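You operate a simulated robot arm through the tools that you are given. There is no shell and no other tool. Be economical: measure what you need, move in short steps, check, and stop when the job is done.

You are at the controls of a simulated robot arm. One attempt, no reset.

Task
Fold the yellow tea towel on the board and press it flat.
Fine: fold it in three; push it up to the stop first; orange flap, then blue flap, each laid back.

The check looks at the end state, three seconds after you hand in, the way a careful person would. Anything else that was tipped, shoved, dropped, spilled or broken makes it a failure. Flat cloth is picked up by pressing the open fingertips on it (5 to 10 N) and closing them slowly along it; thin cloth reads only 2 to 8 mm in the jaws.

Robot
A 6-joint arm with a two-finger parallel gripper, fixed in place. Base frame: the origin is at the foot of the arm, x ahead of it, y to its left, z up; the work surface is at about z = 89. Units: cm, rad, N and s.
With the tool pointing down near the work surface it reaches from about 22 to 78 cm from the base axis. Its first joint turns from -2.897 to 2.897 rad. Payload 3.91 kg.
The tool frame sits at the grasp point between the pads (the TCP): z along the fingers, y along the line on which they close. The tips reach 3 cm beyond it. Largest opening 11 cm; finger width 2, thickness 1; the body of the gripper, 4.8 by 11.2 cm, starts 5.5 cm behind the TCP.
Orientation is that of the tool frame in the base frame, as a unit quaternion [w, x, y, z]. With the fingers straight down and closing along the base's y, the tool's x points along the base's -x, its y along +y and its z along -z.

Tools
- The arm moves only by the tool arm_command. Its argument "motion" is a list of rows, each an object (a shift or turn left out is 0, a gripper value left out holds the last) with "travel": the shift along the base's x, y, z in cm, a list of three; "turn": the turn, a rotation vector about the base's x, y, z in rad, a list of three; "gripper": the opening, from 0 (shut) to 1 (fully open). In form: [{"travel": [dx, dy, dz], "turn": [ax, ay, az], "gripper": gripper}, ...]. A call has 1 to 8 rows; each row is the pose to reach, as a shift and turn from the pose commanded when the call began. Rows are played at 5 a second. More than 5 cm and 0.15 rad between two rows, or a gripper value outside its range, and nothing of the call is played. A pose out of reach is approached as far as the arm can. The call stops where the force on the tool passes 40 N (or 10 N more than at its start, if that is more) or the arm is blocked; 0.2 s more then pass. The fingers move at their own pace (about 4.5 cm/s each) and stop on an object; they squeeze with about 21 N. The grip force told is the motor's: it shows also when the fingers shut on nothing. Time passes only in rows, and 0.2 s behind the last, so rows that repeat a pose let the fingers close. It gives the time, the measured TCP pose, the force on the tool (base axes), the opening and the grip force at its end, in the units of the frame above (readings bear some noise), and new pictures: "show" is both (left out), scene, wrist or none.
- Cameras (640 x 400 px; columns grow to the right, rows downward): "scene" is fixed at [5.02, 49.7, 164.32]; the picture's right is [-0.80, -0.60, 0.00], its down [-0.40, 0.53, -0.75] and it looks along [0.44, -0.60, -0.67] (base axes); focal length 337 px, centre (320, 200). "wrist" rides on the gripper at [-3.6, 0, -5.7] in the tool frame; the picture's right is [0.00, -1.00, 0.00], its down [0.97, 0.00, -0.24] and it looks along [0.24, 0.00, 0.97] (tool axes); focal length 218 px, centre (320, 200). There is no depth. A picture from a camera that has moved, and an enlarged one, comes with that camera's place and axes in the base frame and with its lens.
- raise_lower(by): slides the trunk up (or, below 0, down) by that many cm; the arm rides with it, the base frame stays. It gives what a move gives, with no picture.
- enlarge(camera, box): a new picture of the part [left, top, right, bottom] of that camera's present view, enlarged. No time passes.
- job_done(): hands the job in; it is judged then, once.

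Go step by step. Nothing tells you positions but the pictures and the camera data: compare them with the known pose of the tool, close in by small moves and look again before you grip or let go. The budget is 120 turns and 170 pictures, counting those below and the enlarged ones. Unless the task says otherwise, let go and move clear before handing in, and close with one line.

The tools are called after "Call:" as name(argument=value, ...) on one line, values as JSON. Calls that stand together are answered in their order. arm_command: Moves the arm, as the interface text tells. Its arguments: {"type":"object","properties":{"motion":{"type":"array","items":{"type":"object","properties":{"travel":{"type":"array","items":{"type":"number"}},"turn":{"type":"array","items":{"type":"number"}},"gripper":{"type":"number"}}}},"show":{"type":"string","enum":["both","scene","wrist","none"]}},"required":["motion"]} The other tools are called the same way: raise_lower (by) slides the trunk up or down; enlarge (camera, box) takes an enlarged picture of a part of a camera's view; job_done () hands the job in.

At the start:

```text
clock: 0.0
tcp_pos: [40.42, 14.08, 128.48]
tool_rot: [0.001, 0.0, 1.0, 0.0]
contact_force: [-0.2, -0.2, -0.1]
finger_gap: 10.99
grasp_force: 0.1
trunk travel left (down, up): [-32.5, 28.5]
```

scene: 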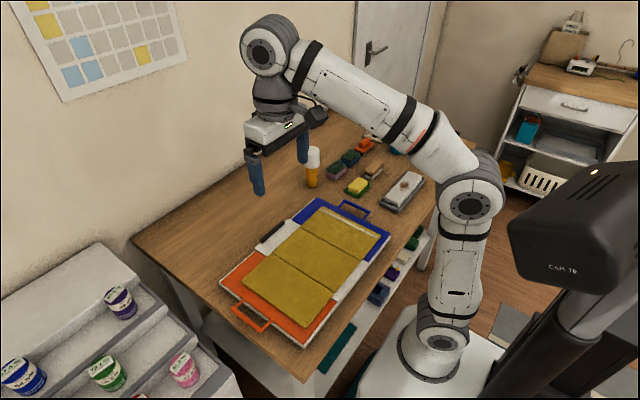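
wrist: 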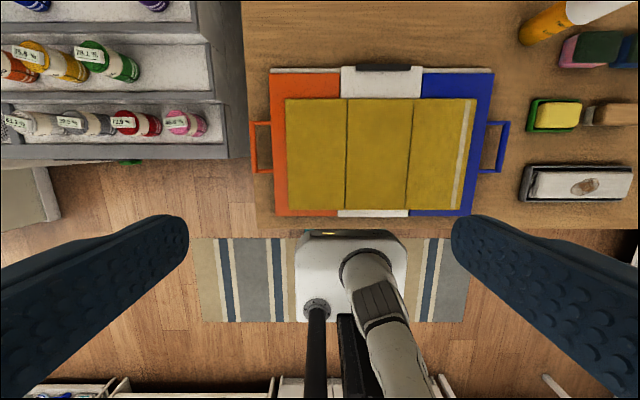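

I see a folding board with an orange flap (+y), a white middle and a blue flap (-y), with the towel lying on it. The dark stop is at the far edge of the middle. I'll look closer first.

Call:
enlarge(camera="wrist", box=[240, 50, 520, 225])

Call:
enlarge(camera="scene", box=[200, 180, 440, 360])

```text
2.29 times, centred on (380, 138) of wrist
camera zoom: at [44.02, 14.01, 134.3], right [0.0, -1.0, 0.0], down [-0.97, 0.0, 0.24], along [-0.24, 0.0, -0.97], focal length 499 px, centre (183, 343)
```

zoom: 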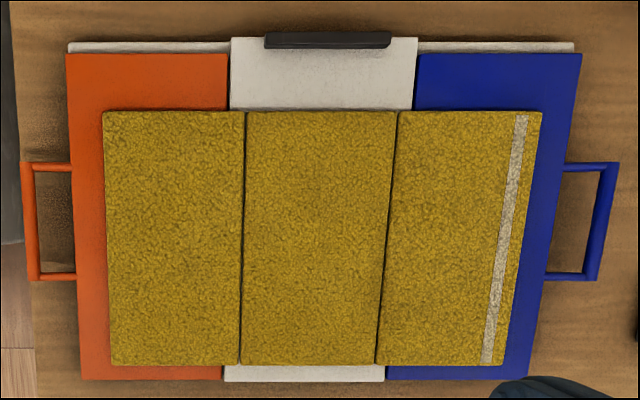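

```text
2.22 times, centred on (320, 270) of scene
camera zoom: at [5.02, 49.7, 164.32], right [-0.8, -0.6, 0.0], down [-0.4, 0.53, -0.75], along [0.44, -0.6, -0.67], focal length 750 px, centre (320, 44)
```

zoom: 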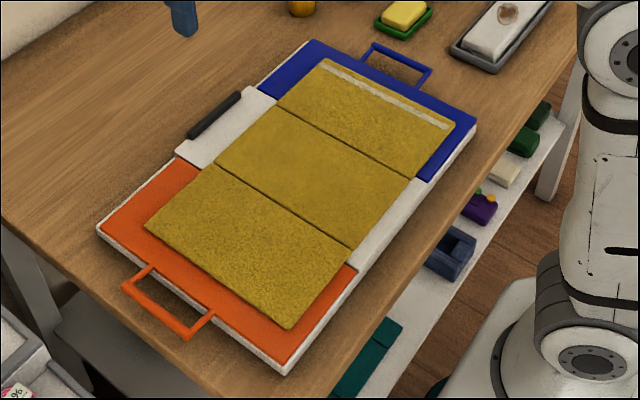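

The board's middle spans about y -4.3..10.3, and the stop is at x≈57. The towel covers x 31.4..52.5 and y -14.9..20.4, so it needs about 4 cm in +x. I'll move above the middle panel to press and slide it.

Call:
arm_command(motion=[{"travel": [0.2, -1.6, -4.1]}, {"travel": [0.4, -3.2, -8.2]}, {"travel": [0.6, -4.8, -12.3]}, {"travel": [0.8, -6.4, -16.4]}, {"travel": [0.9, -8, -20.5]}, {"travel": [1, -9.6, -24.6]}, {"travel": [1.1, -11.1, -28.5]}])

```text
clock: 1.6
tcp_pos: [41.51, 2.96, 99.99]
tool_rot: [0.001, 0.001, 1.0, 0.0]
contact_force: [-0.4, 0.1, -0.9]
finger_gap: 11.01
grasp_force: 0.1
trunk travel left (down, up): [-32.5, 28.5]
camera wrist: at [45.12, 2.88, 105.69], right [0.0, -1.0, 0.0], down [-0.97, 0.0, 0.24], along [-0.24, 0.0, -0.97], focal length 218 px, centre (320, 200)
```

scene: 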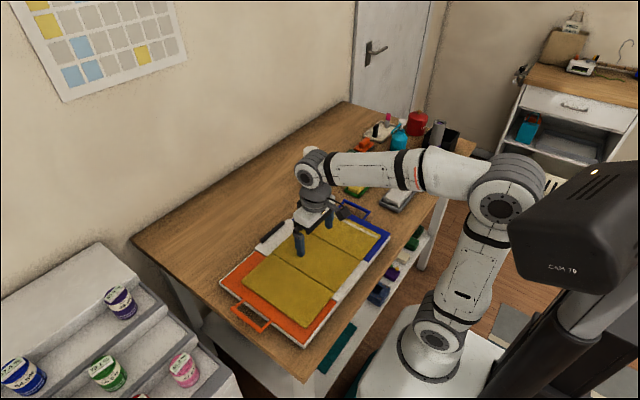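
wrist: 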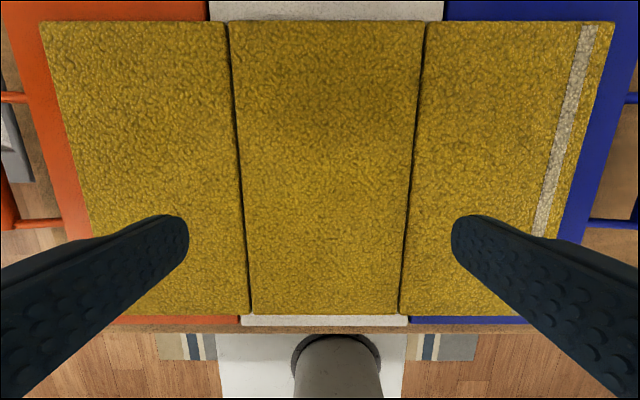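

The towel top is at about z 90.3 and the middle panel is centred at y≈2.5. I'll narrow the fingers onto that panel and go down to touch.

Call:
arm_command(motion=[{"travel": [0, -0.4, -3], "gripper": 0.6}, {"travel": [0, -0.4, -5], "gripper": 0.6}, {"travel": [0, -0.4, -5.8], "gripper": 0.6}, {"travel": [0, -0.4, -6.2], "gripper": 0.6}], show="wrist")

```text
clock: 2.6
tcp_pos: [41.55, 2.52, 93.93]
tool_rot: [0.002, 0.0, 1.0, 0.0]
contact_force: [-0.2, -0.8, 0.3]
finger_gap: 6.61
grasp_force: 0.0
trunk travel left (down, up): [-32.5, 28.5]
camera wrist: at [45.14, 2.49, 99.58], right [0.0, -1.0, 0.0], down [-0.97, 0.0, 0.24], along [-0.24, 0.0, -0.97], focal length 218 px, centre (320, 200)
```

wrist: 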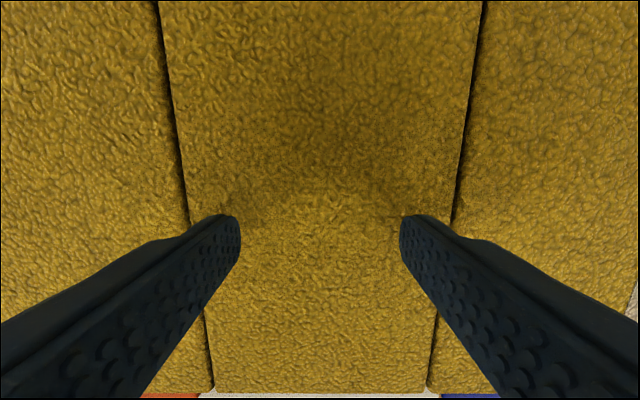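

Call:
arm_command(motion=[{"travel": [0, 0, -0.2]}, {"travel": [0, 0, -0.3]}, {"travel": [0, 0, -0.4]}], show="none")

```text
clock: 3.4
tcp_pos: [41.46, 2.5, 93.52]
tool_rot: [0.0, 0.001, 1.0, 0.0]
contact_force: [0.4, 0.7, -0.9]
finger_gap: 6.61
grasp_force: 0.0
trunk travel left (down, up): [-32.5, 28.5]
```

No contact so far, so I'll keep going down in small steps.

Call:
arm_command(motion=[{"travel": [0, 0, -0.15]}, {"travel": [0, 0, -0.25]}, {"travel": [0, 0, -0.35]}], show="none")

```text
clock: 4.2
tcp_pos: [41.44, 2.51, 93.05]
tool_rot: [0.001, 0.0, 1.0, 0.0]
contact_force: [-0.6, 0.6, 0.4]
finger_gap: 6.59
grasp_force: 0.0
trunk travel left (down, up): [-32.5, 28.5]
```

Call:
arm_command(motion=[{"travel": [0, 0, -0.1]}, {"travel": [0, 0, -0.2]}, {"travel": [0, 0, -0.3]}], show="none")

```text
clock: 5.0
tcp_pos: [41.53, 2.46, 92.78]
tool_rot: [0.001, 0.0, 1.0, 0.001]
contact_force: [-0.1, -0.2, 2.2]
finger_gap: 6.59
grasp_force: 0.6
trunk travel left (down, up): [-32.5, 28.5]
```

Call:
arm_command(motion=[{"travel": [0, 0, -0.05]}, {"travel": [0, 0, -0.1]}, {"travel": [0, 0, -0.1]}], show="none")

```text
clock: 5.8
tcp_pos: [41.54, 2.44, 92.79]
tool_rot: [0.003, 0.0, 1.0, 0.0]
contact_force: [2.8, 0.9, 20.3]
finger_gap: 6.57
grasp_force: 0.1
trunk travel left (down, up): [-32.5, 28.5]
```

Contact is stiff at tip z≈89.8. I'll ease off to about 10 N and try a 1.5 cm drag.

Call:
arm_command(motion=[{"travel": [0, 0, 0.06]}, {"travel": [0.3, 0, 0.06]}, {"travel": [0.7, 0, 0.06]}, {"travel": [1.1, 0, 0.06]}, {"travel": [1.5, 0, 0.06]}])

```text
clock: 7.0
tcp_pos: [42.81, 2.51, 92.8]
tool_rot: [0.002, 0.0, 1.0, 0.001]
contact_force: [-10.6, 0.3, 18.4]
finger_gap: 6.59
grasp_force: 0.1
trunk travel left (down, up): [-32.5, 28.5]
camera wrist: at [46.46, 2.49, 98.56], right [0.0, -1.0, 0.0], down [-0.97, 0.0, 0.24], along [-0.24, 0.0, -0.97], focal length 218 px, centre (320, 200)
```

scene: 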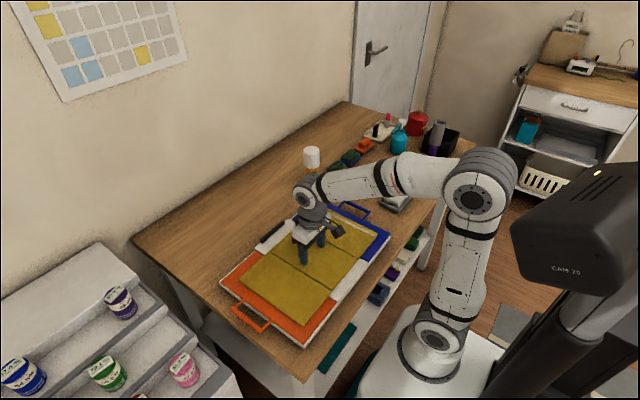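
wrist: 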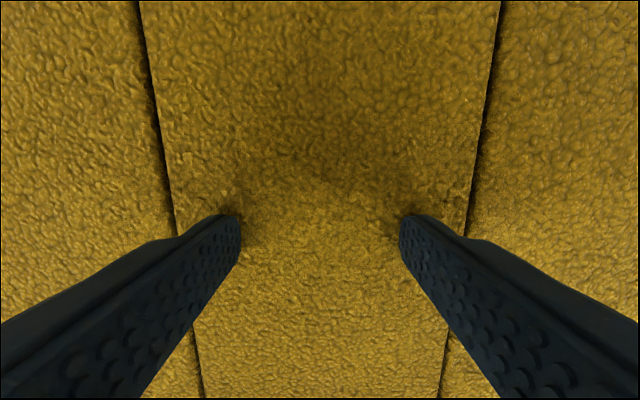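

Call:
enlarge(camera="scene", box=[200, 180, 440, 360])

```text
2.22 times, centred on (320, 270) of scene
camera zoom: at [5.02, 49.7, 164.32], right [-0.8, -0.6, 0.0], down [-0.4, 0.53, -0.75], along [0.44, -0.6, -0.67], focal length 750 px, centre (320, 44)
```

zoom: 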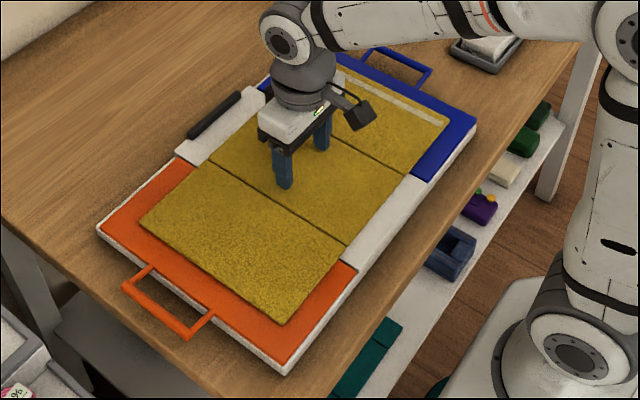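

The drag works: the towel moved and the board did not. I'll keep dragging.

Call:
arm_command(motion=[{"travel": [0.3, 0, 0.02]}, {"travel": [0.7, 0, 0.02]}, {"travel": [1.1, 0, 0.02]}, {"travel": [1.5, 0, 0.02]}, {"travel": [1.9, 0, 0.02]}, {"travel": [1.9, 0, 0.02]}], show="none")

Call:
enlarge(camera="scene", box=[200, 180, 440, 360])

```text
clock: 8.4
tcp_pos: [44.79, 2.6, 92.74]
tool_rot: [0.003, 0.0, 1.0, 0.001]
contact_force: [-4.6, -1.0, 6.0]
finger_gap: 6.62
grasp_force: 0.2
trunk travel left (down, up): [-32.5, 28.5]
```

```text
2.22 times, centred on (320, 270) of scene
camera zoom: at [5.02, 49.7, 164.32], right [-0.8, -0.6, 0.0], down [-0.4, 0.53, -0.75], along [0.44, -0.6, -0.67], focal length 750 px, centre (320, 44)
```

zoom: 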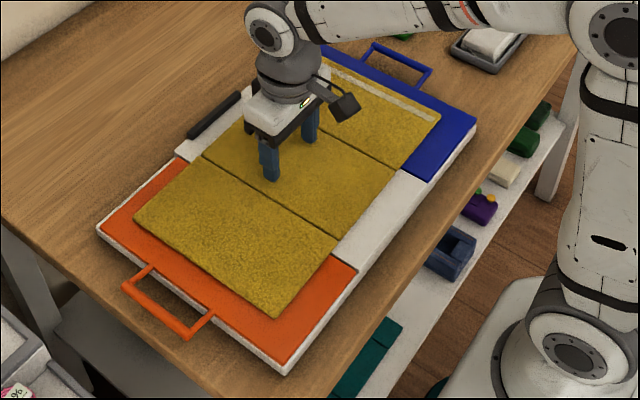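

Call:
arm_command(motion=[{"travel": [0.3, 0, -0.03]}, {"travel": [0.7, 0, -0.03]}, {"travel": [1.1, 0, -0.03]}, {"travel": [1.5, 0, -0.03]}, {"travel": [1.5, 0, -0.03]}], show="wrist")

Call:
enlarge(camera="scene", box=[200, 180, 440, 360])

```text
clock: 9.6
tcp_pos: [46.35, 2.56, 92.86]
tool_rot: [0.002, 0.0, 1.0, 0.001]
contact_force: [-5.2, 0.0, 8.6]
finger_gap: 6.58
grasp_force: 0.1
trunk travel left (down, up): [-32.5, 28.5]
camera wrist: at [49.94, 2.51, 98.56], right [0.0, -1.0, 0.0], down [-0.97, 0.0, 0.24], along [-0.24, 0.0, -0.97], focal length 218 px, centre (320, 200)
```

wrist: 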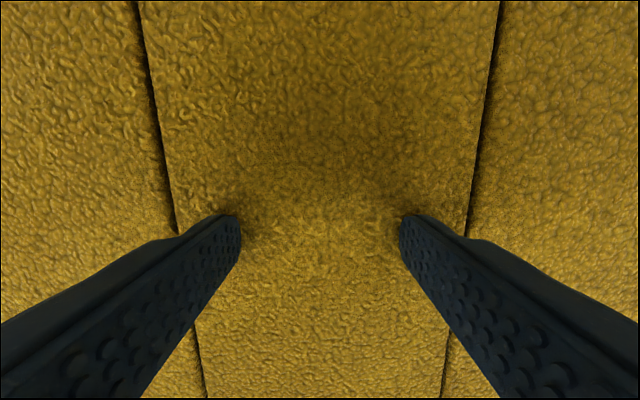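

```text
2.22 times, centred on (320, 270) of scene
camera zoom: at [5.02, 49.7, 164.32], right [-0.8, -0.6, 0.0], down [-0.4, 0.53, -0.75], along [0.44, -0.6, -0.67], focal length 750 px, centre (320, 44)
```

zoom: 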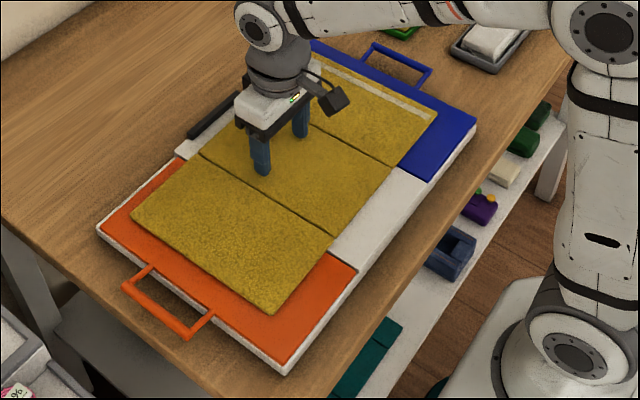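

It slips at the lower force, so I'll press a little harder.

Call:
arm_command(motion=[{"travel": [0, 0, -0.06]}, {"travel": [0.3, 0, -0.06]}, {"travel": [0.7, 0, -0.06]}, {"travel": [1.1, 0, -0.06]}, {"travel": [1.5, 0, -0.06]}, {"travel": [1.5, 0, -0.06]}], show="none")

Call:
enlarge(camera="scene", box=[200, 180, 440, 360])

```text
clock: 11.0
tcp_pos: [47.72, 2.55, 92.83]
tool_rot: [0.003, 0.001, 1.0, 0.0]
contact_force: [-10.7, -1.4, 19.1]
finger_gap: 6.59
grasp_force: 0.1
trunk travel left (down, up): [-32.5, 28.5]
```

```text
2.22 times, centred on (320, 270) of scene
camera zoom: at [5.02, 49.7, 164.32], right [-0.8, -0.6, 0.0], down [-0.4, 0.53, -0.75], along [0.44, -0.6, -0.67], focal length 750 px, centre (320, 44)
```

zoom: 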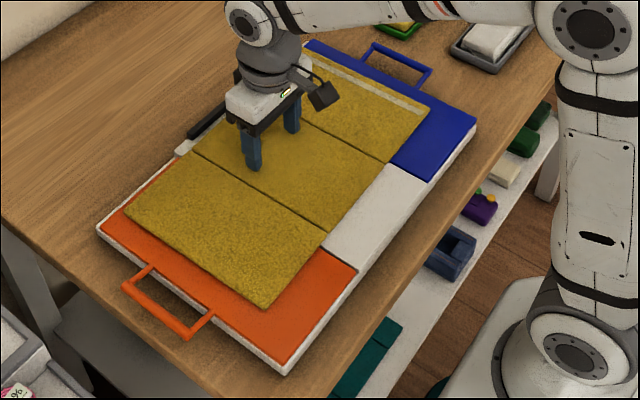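

Call:
arm_command(motion=[{"travel": [0, 0, 1]}, {"travel": [0, 0, 4]}, {"travel": [-3, 0, 8]}, {"travel": [-6, 0, 12]}, {"travel": [-8, 0, 16]}])

Call:
enlarge(camera="wrist", box=[120, 0, 520, 250])

Call:
enlarge(camera="scene", box=[200, 180, 440, 360])

```text
clock: 12.2
tcp_pos: [39.8, 2.53, 108.83]
tool_rot: [0.001, 0.0, 1.0, 0.0]
contact_force: [-1.2, 0.9, 0.2]
finger_gap: 6.61
grasp_force: 0.0
trunk travel left (down, up): [-32.5, 28.5]
camera wrist: at [43.47, 2.6, 114.53], right [0.0, -1.0, 0.0], down [-0.97, 0.0, 0.24], along [-0.24, 0.0, -0.97], focal length 218 px, centre (320, 200)
```

scene: 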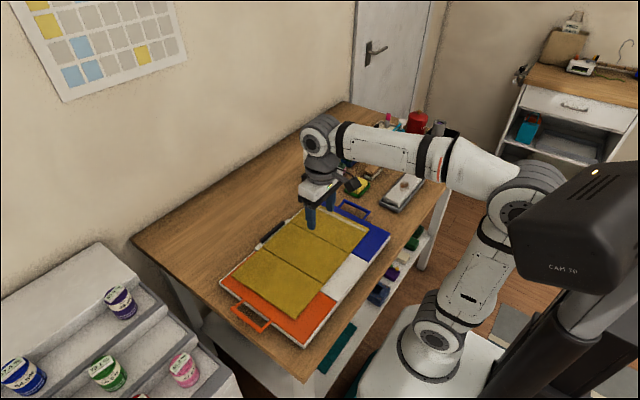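
wrist: 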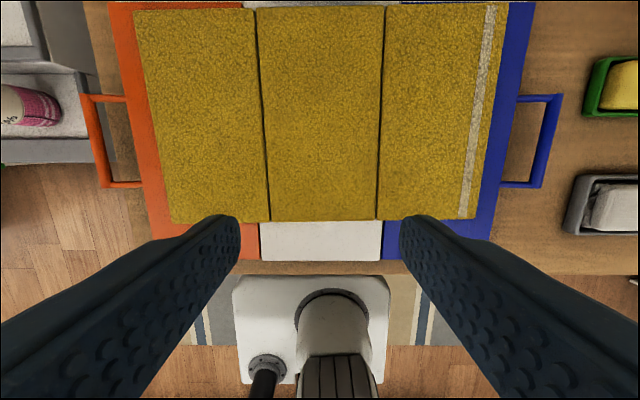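

```text
1.60 times, centred on (320, 125) of wrist
camera zoom: at [43.47, 2.6, 114.53], right [0.0, -1.0, 0.0], down [-0.97, 0.0, 0.24], along [-0.24, 0.0, -0.97], focal length 349 px, centre (320, 320)
```

zoom: 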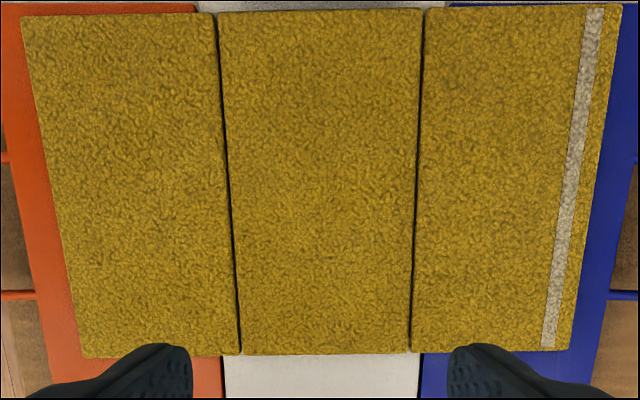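

```text
2.22 times, centred on (320, 270) of scene
camera zoom: at [5.02, 49.7, 164.32], right [-0.8, -0.6, 0.0], down [-0.4, 0.53, -0.75], along [0.44, -0.6, -0.67], focal length 750 px, centre (320, 44)
```

zoom: 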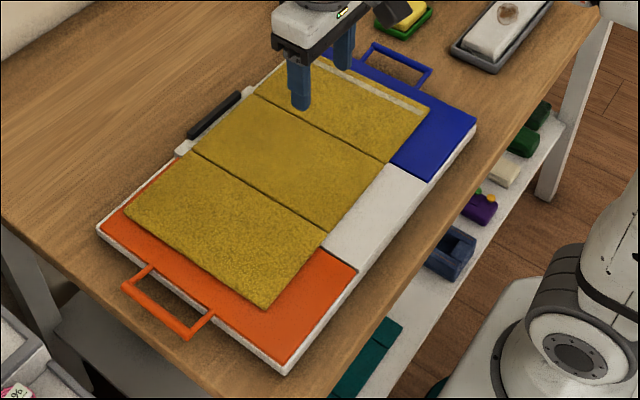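

The towel has rotated about 1°, with its +y side lagging, and there is a small gap left. I'll look at the stop from further forward.

Call:
arm_command(motion=[{"travel": [4.5, 0, 1]}, {"travel": [9, 0, 2]}, {"travel": [13, 0, 3]}], show="none")

Call:
enlarge(camera="wrist", box=[120, 50, 520, 300])

```text
clock: 13.0
tcp_pos: [52.83, 2.47, 111.74]
tool_rot: [0.0, 0.0, 1.0, 0.0]
contact_force: [0.2, 0.0, -0.2]
finger_gap: 6.59
grasp_force: 0.1
trunk travel left (down, up): [-32.5, 28.5]
```

```text
1.60 times, centred on (320, 175) of wrist
camera zoom: at [56.51, 2.49, 117.5], right [0.0, -1.0, 0.0], down [-0.97, 0.0, 0.24], along [-0.24, 0.0, -0.97], focal length 349 px, centre (320, 240)
```

zoom: 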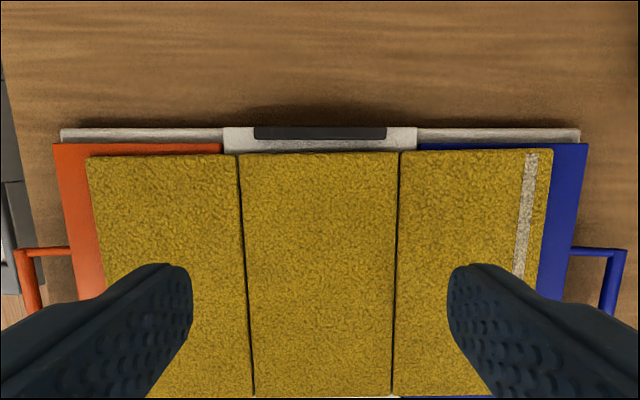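

The stop's near face is about 1 cm ahead. I'll press again, biased to the +y side to square it, and push up to the stop.

Call:
arm_command(motion=[{"travel": [-2, 0.5, -4.5]}, {"travel": [-4, 1, -9]}, {"travel": [-5.5, 1.5, -13.5]}, {"travel": [-7, 2, -17.5]}, {"travel": [-7, 2, -18.6]}, {"travel": [-7, 2, -18.85]}, {"travel": [-7, 2, -18.96]}, {"travel": [-7, 2, -18.96]}], show="none")

Call:
arm_command(motion=[{"travel": [0.3, 0, 0]}, {"travel": [0.6, 0, 0]}, {"travel": [0.9, 0, 0]}, {"travel": [0.9, 0, 0]}], show="none")

Call:
enlarge(camera="scene", box=[200, 180, 440, 360])

```text
clock: 14.8
tcp_pos: [45.85, 4.49, 92.79]
tool_rot: [0.002, 0.0, 1.0, -0.001]
contact_force: [-0.3, 0.7, 8.8]
finger_gap: 6.57
grasp_force: 0.0
trunk travel left (down, up): [-32.5, 28.5]
```

```text
clock: 15.8
tcp_pos: [46.53, 4.47, 92.8]
tool_rot: [0.002, 0.0, 1.0, 0.0]
contact_force: [-10.4, 1.8, 16.6]
finger_gap: 6.58
grasp_force: 0.0
trunk travel left (down, up): [-32.5, 28.5]
```

```text
2.22 times, centred on (320, 270) of scene
camera zoom: at [5.02, 49.7, 164.32], right [-0.8, -0.6, 0.0], down [-0.4, 0.53, -0.75], along [0.44, -0.6, -0.67], focal length 750 px, centre (320, 44)
```

zoom: 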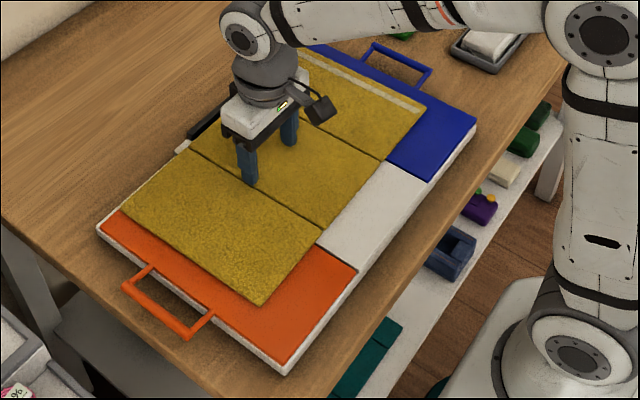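

Call:
arm_command(motion=[{"travel": [0.3, 0, 0]}, {"travel": [0.6, 0, 0]}, {"travel": [0.9, 0, 0]}, {"travel": [0.9, 0, 0]}], show="none")

Call:
enlarge(camera="scene", box=[200, 180, 440, 360])

```text
clock: 16.8
tcp_pos: [47.52, 4.49, 92.74]
tool_rot: [0.002, 0.0, 1.0, 0.0]
contact_force: [-11.2, 0.1, 16.1]
finger_gap: 6.6
grasp_force: 0.1
trunk travel left (down, up): [-32.5, 28.5]
```

```text
2.22 times, centred on (320, 270) of scene
camera zoom: at [5.02, 49.7, 164.32], right [-0.8, -0.6, 0.0], down [-0.4, 0.53, -0.75], along [0.44, -0.6, -0.67], focal length 750 px, centre (320, 44)
```

zoom: 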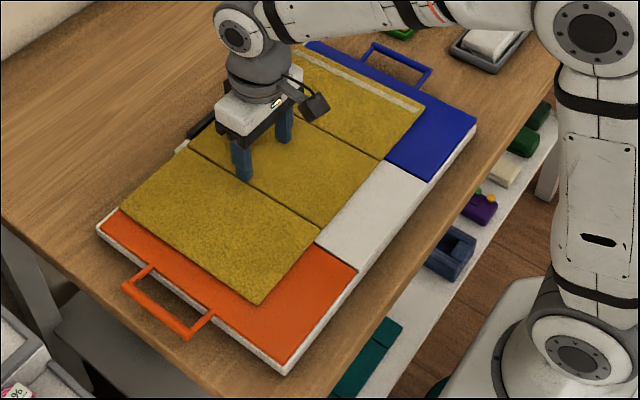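

It hardly moved that time, so it has likely reached the stop. I'll lift and check.

Call:
arm_command(motion=[{"travel": [0, 0, 2]}, {"travel": [1, -0.5, 6]}, {"travel": [2, -1, 10]}, {"travel": [3, -1.5, 14]}, {"travel": [5.2, -2, 18.9]}], show="none")

Call:
enlarge(camera="wrist", box=[120, 50, 520, 300])

```text
refused: row 5 steps farther than a row can; nothing moved
```

```text
1.60 times, centred on (320, 175) of wrist
camera zoom: at [51.15, 4.51, 98.56], right [0.0, -1.0, 0.0], down [-0.97, 0.0, 0.24], along [-0.24, 0.0, -0.97], focal length 349 px, centre (320, 240)
```

zoom: 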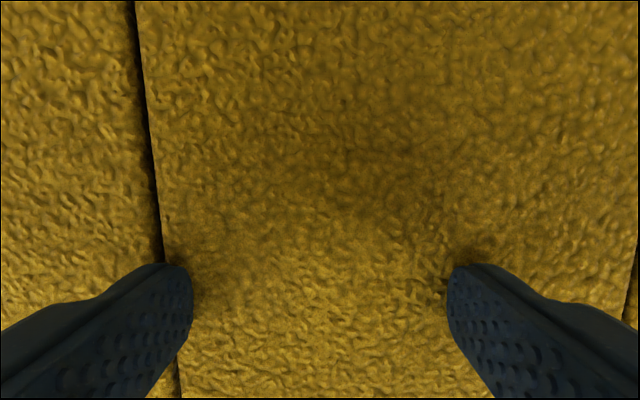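

That call was refused because one step was too long. I'll lift again with smaller steps.

Call:
arm_command(motion=[{"travel": [0, 0, 2]}, {"travel": [1, -0.5, 6]}, {"travel": [2, -1, 10]}, {"travel": [3, -1.5, 14]}, {"travel": [4.2, -2, 18]}, {"travel": [5.2, -2, 18.9]}], show="none")

Call:
enlarge(camera="wrist", box=[120, 50, 520, 300])

```text
clock: 18.2
tcp_pos: [52.94, 2.59, 111.58]
tool_rot: [0.0, 0.0, 1.0, -0.001]
contact_force: [0.5, -0.5, -0.8]
finger_gap: 6.62
grasp_force: 0.1
trunk travel left (down, up): [-32.5, 28.5]
```

```text
1.60 times, centred on (320, 175) of wrist
camera zoom: at [56.51, 2.51, 117.34], right [0.0, -1.0, 0.0], down [-0.97, 0.0, 0.24], along [-0.24, 0.0, -0.97], focal length 349 px, centre (320, 240)
```

zoom: 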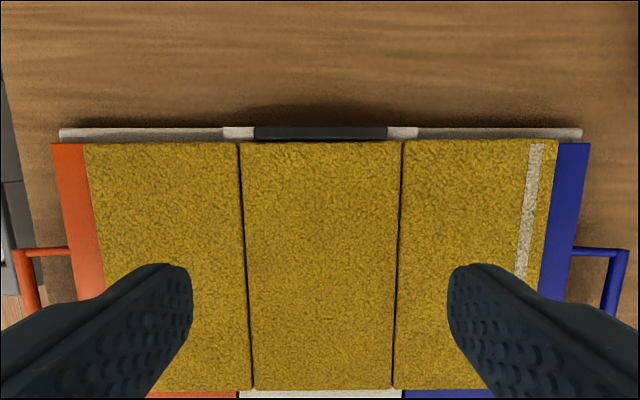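

The towel is against the stop, centred and nearly square. Next I'll go above the orange handle.

Call:
arm_command(motion=[{"travel": [-1.6, 3.9, -0.9]}, {"travel": [-3.2, 7.8, -1.8]}, {"travel": [-4.8, 11.7, -2.7]}, {"travel": [-6.4, 15.6, -3.6]}, {"travel": [-8, 19.5, -4.5]}, {"travel": [-9.5, 23.4, -5.6]}])

```text
clock: 19.6
tcp_pos: [43.19, 25.99, 106.09]
tool_rot: [0.001, 0.0, 1.0, 0.0]
contact_force: [-0.5, -0.2, -0.4]
finger_gap: 6.6
grasp_force: 0.1
trunk travel left (down, up): [-32.5, 28.5]
camera wrist: at [46.86, 26.01, 111.81], right [0.0, -1.0, 0.0], down [-0.97, 0.0, 0.24], along [-0.24, 0.0, -0.97], focal length 218 px, centre (320, 200)
```

scene: 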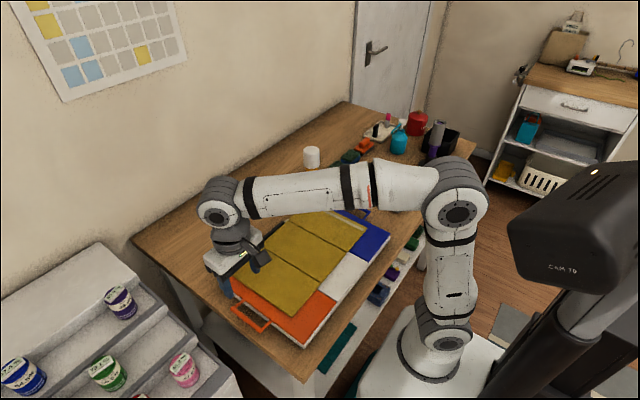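
wrist: 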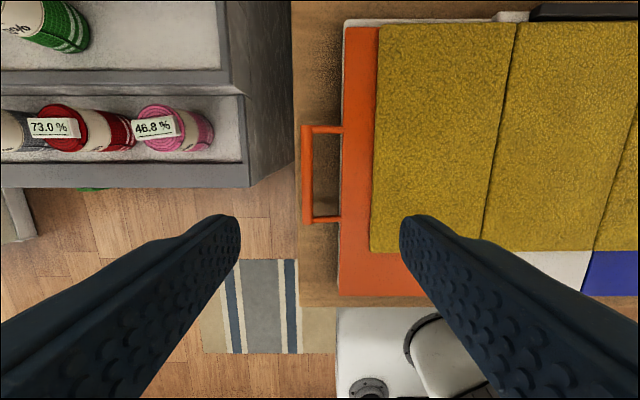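

The handle's outer bar is at y≈27.4, x 39..48.6, just above the table. I'll set the jaws to about 3 cm and go down over the bar.

Call:
arm_command(motion=[{"travel": [0.2, 0.7, -4], "gripper": 0.27}, {"travel": [0.4, 1.4, -8]}, {"travel": [0.4, 1.4, -10]}, {"travel": [0.4, 1.4, -11]}])

Call:
enlarge(camera="wrist", box=[200, 60, 440, 300])

Call:
enlarge(camera="scene", box=[180, 250, 320, 350])

```text
clock: 20.6
tcp_pos: [43.68, 27.43, 94.9]
tool_rot: [0.002, -0.001, 1.0, 0.001]
contact_force: [0.2, -0.3, 0.0]
finger_gap: 2.95
grasp_force: 0.0
trunk travel left (down, up): [-32.5, 28.5]
camera wrist: at [47.35, 27.28, 100.76], right [0.0, -1.0, 0.0], down [-0.97, 0.0, 0.24], along [-0.24, 0.0, -0.97], focal length 218 px, centre (320, 200)
```

scene: 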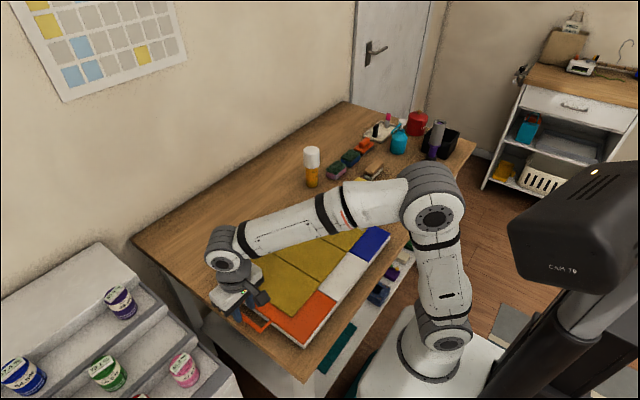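
wrist: 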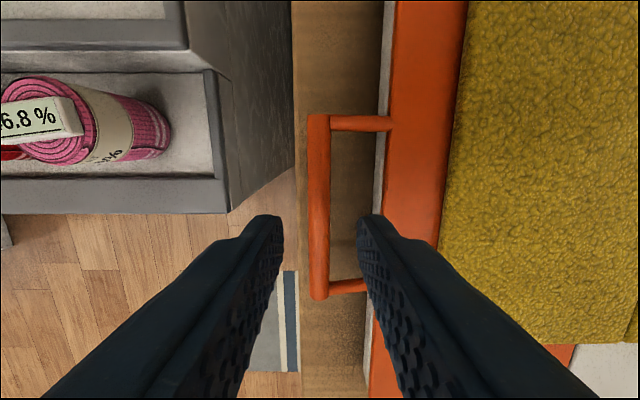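

```text
1.67 times, centred on (320, 180) of wrist
camera zoom: at [47.35, 27.28, 100.76], right [0.0, -1.0, 0.0], down [-0.97, 0.0, 0.24], along [-0.24, 0.0, -0.97], focal length 364 px, centre (320, 233)
```

zoom: 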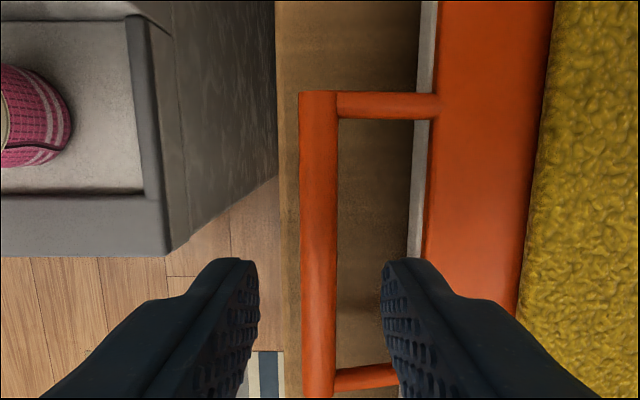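

```text
4.00 times, centred on (250, 300) of scene
camera zoom: at [5.02, 49.7, 164.32], right [-0.8, -0.6, 0.0], down [-0.4, 0.53, -0.75], along [0.44, -0.6, -0.67], focal length 1349 px, centre (600, -200)
```

zoom: 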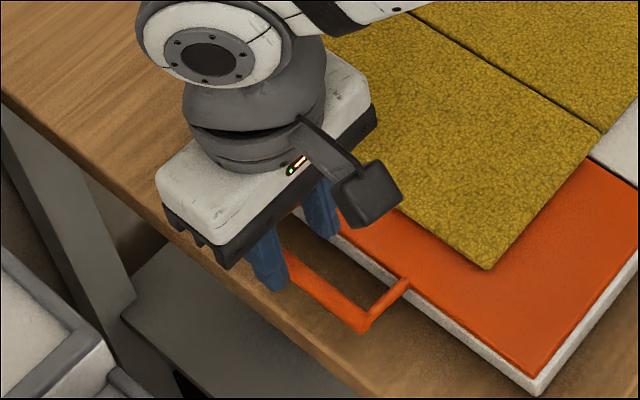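

The bar sits between the fingers. I'll lower the tips to about z 89.5 and close.

Call:
arm_command(motion=[{"travel": [0, -0.1, -1.2]}, {"travel": [0, -0.1, -2]}, {"travel": [0, -0.1, -2.35]}, {"travel": [0, -0.1, -2.35]}], show="none")

Call:
arm_command(motion=[{"gripper": 0.15}, {"gripper": 0.08}, {"gripper": 0.0}, {"gripper": 0.0}], show="wrist")

```text
clock: 21.6
tcp_pos: [43.91, 27.14, 92.66]
tool_rot: [0.001, 0.0, 1.0, 0.0]
contact_force: [1.1, 0.2, 0.1]
finger_gap: 2.97
grasp_force: 0.0
trunk travel left (down, up): [-32.5, 28.5]
```

```text
clock: 22.6
tcp_pos: [43.8, 27.26, 92.87]
tool_rot: [0.002, 0.0, 1.0, 0.0]
contact_force: [-1.6, 1.6, 15.5]
finger_gap: 0.0
grasp_force: 38.0
trunk travel left (down, up): [-32.5, 28.5]
camera wrist: at [47.35, 27.15, 98.56], right [0.0, -1.0, 0.0], down [-0.97, 0.0, 0.24], along [-0.24, 0.0, -0.97], focal length 218 px, centre (320, 200)
```

wrist: 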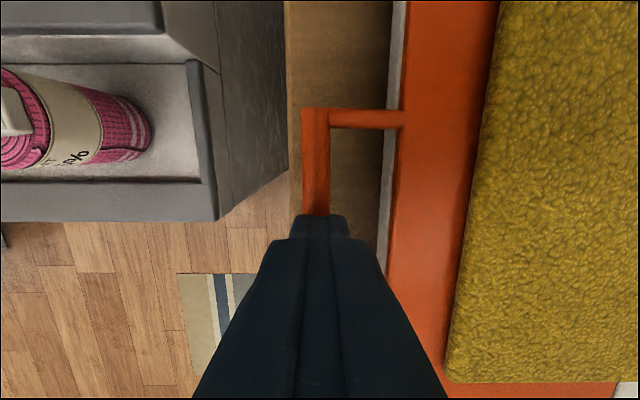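

The fingers slid over the top of the bar and are resting on it, so the bar centre is about z 89.5. I'll reopen, go down to the table surface and close again.

Call:
arm_command(motion=[{"travel": [0, 0, 0.6], "gripper": 0.27}, {"travel": [0, 0, 0.6]}, {"travel": [0, 0, 0.6]}, {"travel": [0, 0, 0]}, {"travel": [0, 0, -0.3]}, {"travel": [0, 0, -0.4]}, {"travel": [0, 0, -0.45]}], show="none")

```text
clock: 24.2
tcp_pos: [43.91, 27.3, 92.22]
tool_rot: [0.001, 0.0, 1.0, 0.001]
contact_force: [-0.5, 0.0, 0.4]
finger_gap: 2.96
grasp_force: 0.0
trunk travel left (down, up): [-32.5, 28.5]
```

Call:
arm_command(motion=[{"travel": [0, 0, -0.08]}, {"travel": [0, 0, -0.12], "gripper": 0.15}, {"travel": [0, 0, -0.12], "gripper": 0.08}, {"travel": [0, 0, -0.12], "gripper": 0.0}, {"travel": [0, 0, -0.12], "gripper": 0.0}], show="wrist")

```text
clock: 25.4
tcp_pos: [43.78, 27.23, 92.07]
tool_rot: [0.001, 0.0, 1.0, 0.0]
contact_force: [-0.5, 13.1, 1.3]
finger_gap: 1.12
grasp_force: 45.4
trunk travel left (down, up): [-32.5, 28.5]
camera wrist: at [47.43, 27.33, 97.87], right [0.0, -1.0, 0.0], down [-0.97, 0.0, 0.24], along [-0.24, 0.0, -0.97], focal length 218 px, centre (320, 200)
```

wrist: 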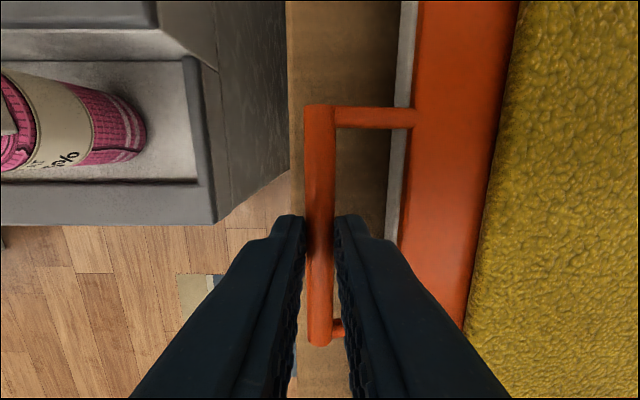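

Gripped with a 1.12 cm gap. I'll start lifting slowly along the hinge arc (radius ≈17.7) and watch the forces.

Call:
arm_command(motion=[{"travel": [0, 0.1, 0]}, {"travel": [0, 0.08, 0.9]}, {"travel": [0, 0.01, 1.77]}, {"travel": [0, -0.1, 2.65]}])

```text
clock: 26.4
tcp_pos: [43.78, 26.93, 94.74]
tool_rot: [0.001, 0.0, 1.0, 0.0]
contact_force: [-0.6, 0.1, 0.0]
finger_gap: 1.09
grasp_force: 44.6
trunk travel left (down, up): [-32.5, 28.5]
camera wrist: at [47.44, 27.08, 100.55], right [0.0, -1.0, 0.0], down [-0.97, 0.0, 0.24], along [-0.24, 0.0, -0.97], focal length 218 px, centre (320, 200)
```

scene: 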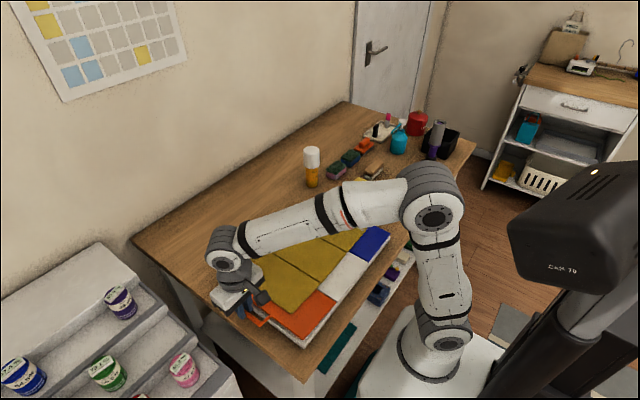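
wrist: 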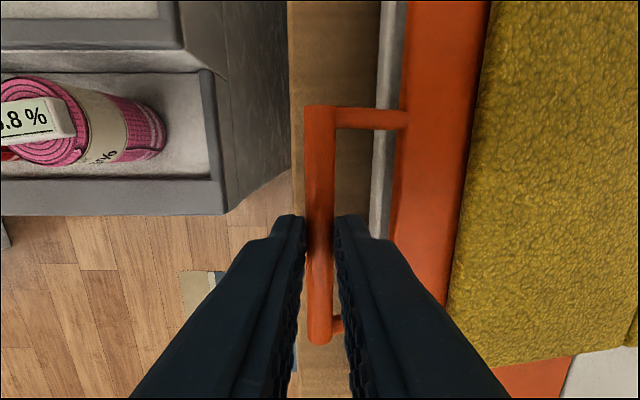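

The flap lifts with almost no resistance, so I'll continue the arc.

Call:
arm_command(motion=[{"travel": [0, -0.35, 1.74]}, {"travel": [0, -0.88, 3.44]}, {"travel": [0, -1.57, 5.07]}, {"travel": [0, -2.42, 6.63]}, {"travel": [0, -3.42, 8.09]}, {"travel": [0, -4.56, 9.45]}])

```text
clock: 27.8
tcp_pos: [43.71, 22.48, 104.07]
tool_rot: [0.001, -0.001, 1.0, 0.0]
contact_force: [-3.0, -13.1, -12.8]
finger_gap: 1.09
grasp_force: 45.1
trunk travel left (down, up): [-32.5, 28.5]
camera wrist: at [47.44, 22.39, 109.91], right [0.0, -1.0, 0.0], down [-0.97, 0.0, 0.24], along [-0.24, 0.0, -0.97], focal length 218 px, centre (320, 200)
```

scene: 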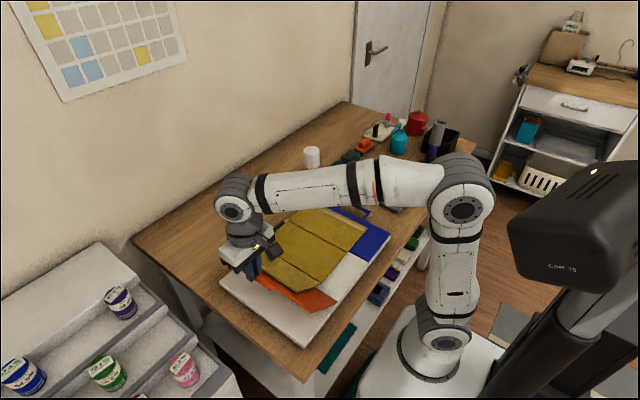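
wrist: 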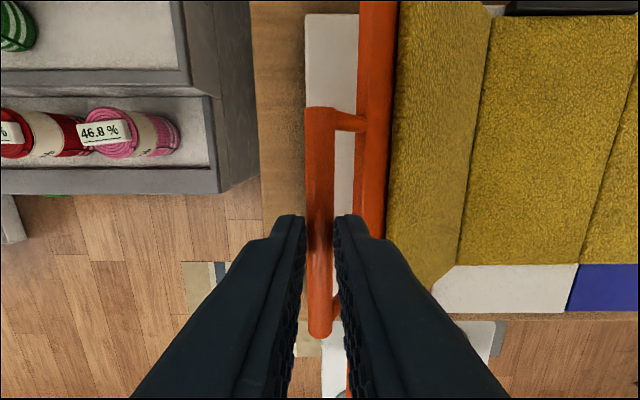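

The pull is slightly toward the hinge, so the radius is nearer 17.4 with the hinge at y≈9.95. I'll continue with that arc up to near vertical.

Call:
arm_command(motion=[{"travel": [0, -1.19, 0.97]}, {"travel": [0, -2.55, 2.05]}, {"travel": [0, -4.01, 2.99]}, {"travel": [0, -5.56, 3.78]}, {"travel": [0, -7.18, 4.41]}])

```text
clock: 29.0
tcp_pos: [43.79, 15.32, 108.63]
tool_rot: [0.001, 0.0, 1.0, 0.002]
contact_force: [0.3, 0.0, -1.2]
finger_gap: 0.0
grasp_force: 37.9
trunk travel left (down, up): [-32.5, 28.5]
camera wrist: at [47.45, 15.27, 114.38], right [0.0, -1.0, 0.0], down [-0.97, 0.0, 0.24], along [-0.24, 0.0, -0.97], focal length 218 px, centre (320, 200)
```

scene: 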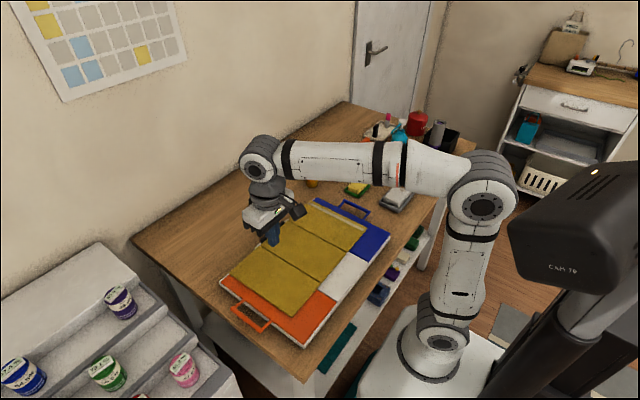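
wrist: 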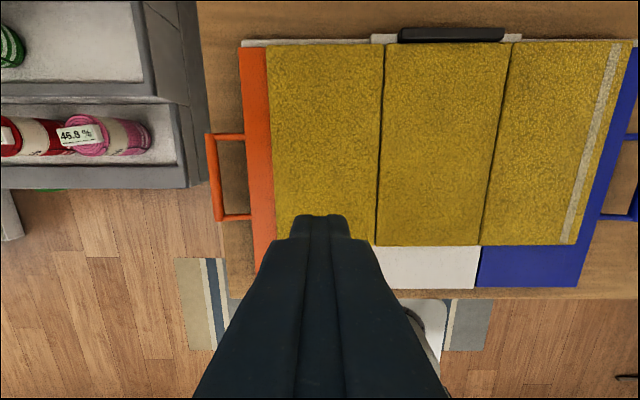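

The bar slipped out of the tips and the flap fell back; the towel still looks in place. I'll check that, then regrip and use a slightly smaller arc so the bar creeps deeper into the jaws.

Call:
enlarge(camera="wrist", box=[200, 20, 640, 295])

Call:
arm_command(motion=[{"travel": [0, 3, -1], "gripper": 0.27}, {"travel": [0, 6.5, -3]}, {"travel": [0, 9.5, -6]}, {"travel": [0, 11.9, -9]}, {"travel": [0, 11.9, -12]}, {"travel": [0, 11.9, -12]}], show="wrist")

```text
1.45 times, centred on (420, 158) of wrist
camera zoom: at [47.45, 15.27, 114.38], right [0.0, -1.0, 0.0], down [-0.97, 0.0, 0.24], along [-0.24, 0.0, -0.97], focal length 318 px, centre (174, 262)
```

zoom: 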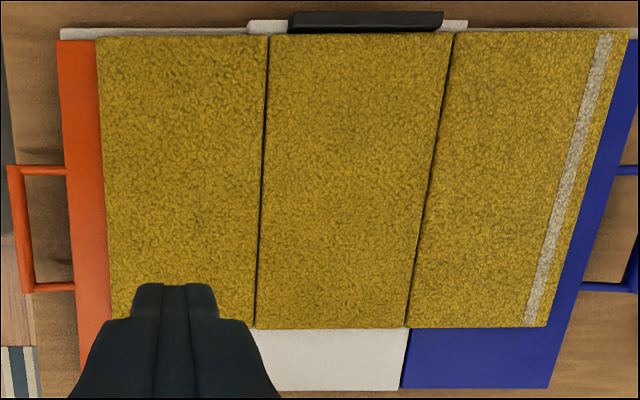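

```text
clock: 30.4
tcp_pos: [43.97, 27.44, 96.48]
tool_rot: [0.001, 0.0, 1.0, 0.0]
contact_force: [-0.3, -0.4, 0.4]
finger_gap: 2.98
grasp_force: 0.1
trunk travel left (down, up): [-32.5, 28.5]
camera wrist: at [47.58, 27.35, 102.32], right [0.0, -1.0, 0.0], down [-0.97, 0.0, 0.24], along [-0.24, 0.0, -0.97], focal length 218 px, centre (320, 200)
```

wrist: 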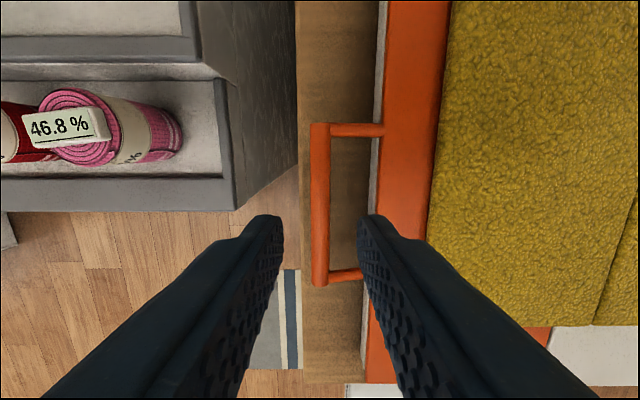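

Call:
arm_command(motion=[{"travel": [0, 0, -2.5]}, {"travel": [0, 0, -4]}, {"travel": [0, 0, -4.5]}, {"travel": [0, 0, -4.65]}, {"travel": [0, 0, -4.75]}, {"travel": [0, 0, -4.75]}], show="none")

```text
clock: 31.8
tcp_pos: [43.76, 27.26, 91.79]
tool_rot: [0.001, 0.0, 1.0, 0.0]
contact_force: [0.6, -0.2, 0.7]
finger_gap: 2.96
grasp_force: 0.0
trunk travel left (down, up): [-32.5, 28.5]
```

Still no table contact, so I can go deeper, which improves the grip.

Call:
arm_command(motion=[{"travel": [0, 0, -0.1]}, {"travel": [0, 0, -0.2]}, {"travel": [0, 0, -0.2]}], show="none")

```text
clock: 32.6
tcp_pos: [43.71, 27.29, 91.66]
tool_rot: [0.001, 0.001, 1.0, 0.0]
contact_force: [-0.3, 0.7, -0.9]
finger_gap: 2.97
grasp_force: 0.2
trunk travel left (down, up): [-32.5, 28.5]
```

Call:
arm_command(motion=[{"travel": [0, 0, -0.1]}, {"travel": [0, 0, -0.2]}, {"travel": [0, 0, -0.3]}, {"travel": [0, 0, -0.3]}], show="none")

```text
clock: 33.6
tcp_pos: [43.7, 27.33, 91.32]
tool_rot: [0.001, -0.001, 1.0, 0.0]
contact_force: [0.2, -0.4, -0.1]
finger_gap: 2.98
grasp_force: 0.1
trunk travel left (down, up): [-32.5, 28.5]
```

Call:
arm_command(motion=[{"travel": [0, 0, -0.1]}, {"travel": [0, 0, -0.2]}, {"travel": [0, 0, -0.3]}, {"travel": [0, 0, -0.3]}], show="wrist")

```text
clock: 34.6
tcp_pos: [43.78, 27.31, 91.06]
tool_rot: [0.001, 0.0, 1.0, -0.001]
contact_force: [0.1, 0.0, -0.4]
finger_gap: 2.99
grasp_force: 0.0
trunk travel left (down, up): [-32.5, 28.5]
camera wrist: at [47.42, 27.28, 96.79], right [0.0, -1.0, 0.0], down [-0.97, 0.0, 0.24], along [-0.24, 0.0, -0.97], focal length 218 px, centre (320, 200)
```

wrist: 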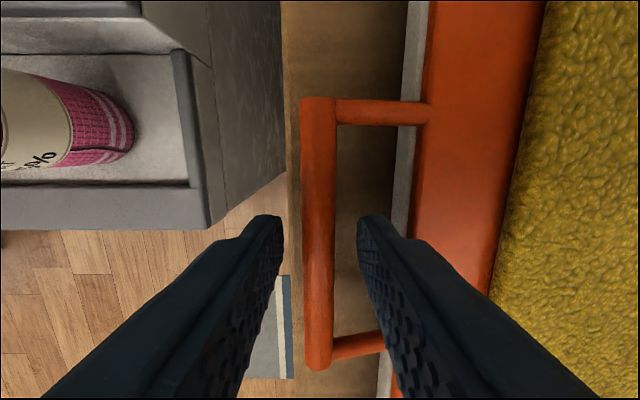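

The tips now extend about 1.4 cm past the bar centre, which is a much deeper grip. Closing.

Call:
arm_command(motion=[{"gripper": 0.15}, {"gripper": 0.08}, {"gripper": 0.0}, {"gripper": 0.0}], show="wrist")

```text
clock: 35.6
tcp_pos: [43.83, 27.46, 90.97]
tool_rot: [0.001, 0.001, 1.0, 0.0]
contact_force: [-0.1, 5.5, 1.2]
finger_gap: 1.12
grasp_force: 45.2
trunk travel left (down, up): [-32.5, 28.5]
camera wrist: at [47.41, 27.33, 96.79], right [0.0, -1.0, 0.0], down [-0.97, 0.0, 0.24], along [-0.24, 0.0, -0.97], focal length 218 px, centre (320, 200)
```

wrist: 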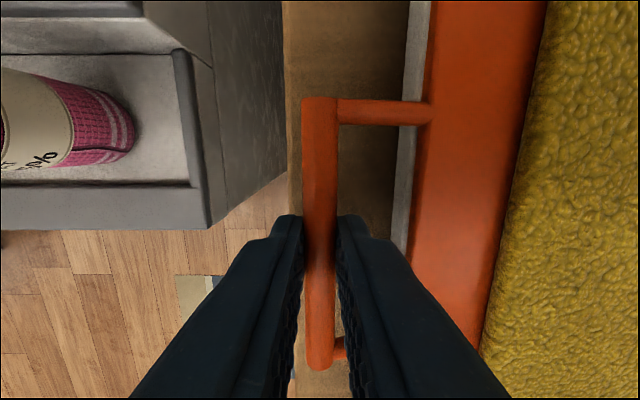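

Call:
arm_command(motion=[{"travel": [0, -0.02, 0.87]}, {"travel": [0, -0.09, 1.74]}, {"travel": [0, -0.35, 3.46]}, {"travel": [0, -0.78, 5.1]}, {"travel": [0, -1.37, 6.7]}, {"travel": [0, -2.13, 8.22]}], show="none")

```text
clock: 37.0
tcp_pos: [43.79, 25.16, 99.42]
tool_rot: [0.003, 0.0, 1.0, -0.001]
contact_force: [2.8, 0.9, -0.1]
finger_gap: 1.13
grasp_force: 44.9
trunk travel left (down, up): [-32.5, 28.5]
```

Forces are about zero, so I'll continue.

Call:
arm_command(motion=[{"travel": [0, -0.91, 1.48]}, {"travel": [0, -1.96, 2.84]}, {"travel": [0, -3.15, 4.08]}, {"travel": [0, -4.45, 5.21]}], show="scene")

```text
clock: 38.0
tcp_pos: [43.89, 20.71, 104.44]
tool_rot: [0.001, 0.0, 1.0, 0.0]
contact_force: [0.9, 1.5, 3.6]
finger_gap: 1.11
grasp_force: 45.0
trunk travel left (down, up): [-32.5, 28.5]
```

scene: 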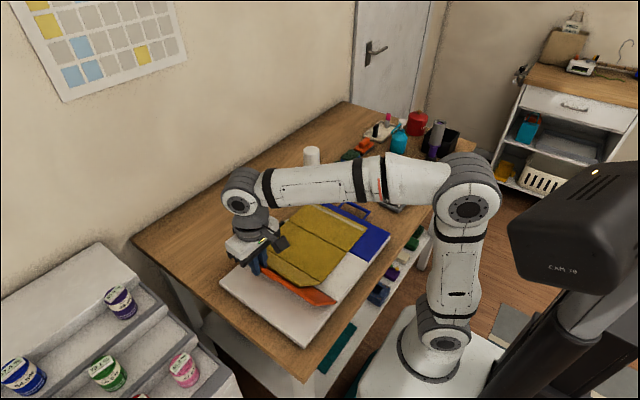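

Call:
arm_command(motion=[{"travel": [0, -1.42, 1.01]}, {"travel": [0, -2.93, 1.86]}, {"travel": [0, -4.51, 2.54]}, {"travel": [0, -6.17, 3.06]}])

```text
clock: 39.0
tcp_pos: [43.71, 14.46, 107.63]
tool_rot: [0.001, 0.0, 1.0, 0.0]
contact_force: [-2.8, -0.6, -1.7]
finger_gap: 1.09
grasp_force: 44.5
trunk travel left (down, up): [-32.5, 28.5]
camera wrist: at [47.4, 14.47, 113.38], right [0.0, -1.0, 0.0], down [-0.97, 0.0, 0.24], along [-0.24, 0.0, -0.97], focal length 218 px, centre (320, 200)
```

scene: 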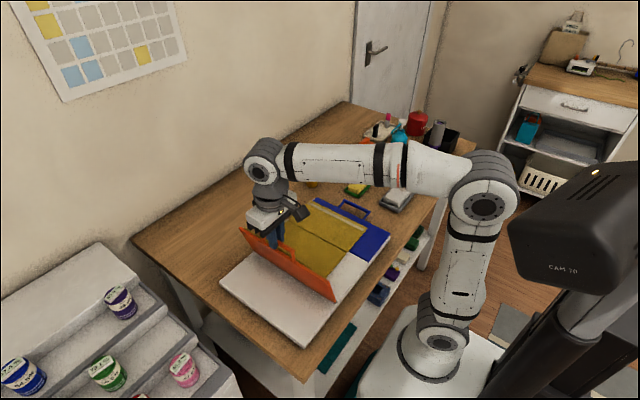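
wrist: 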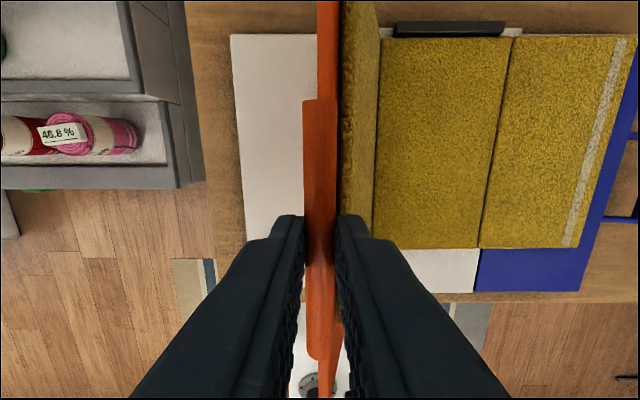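

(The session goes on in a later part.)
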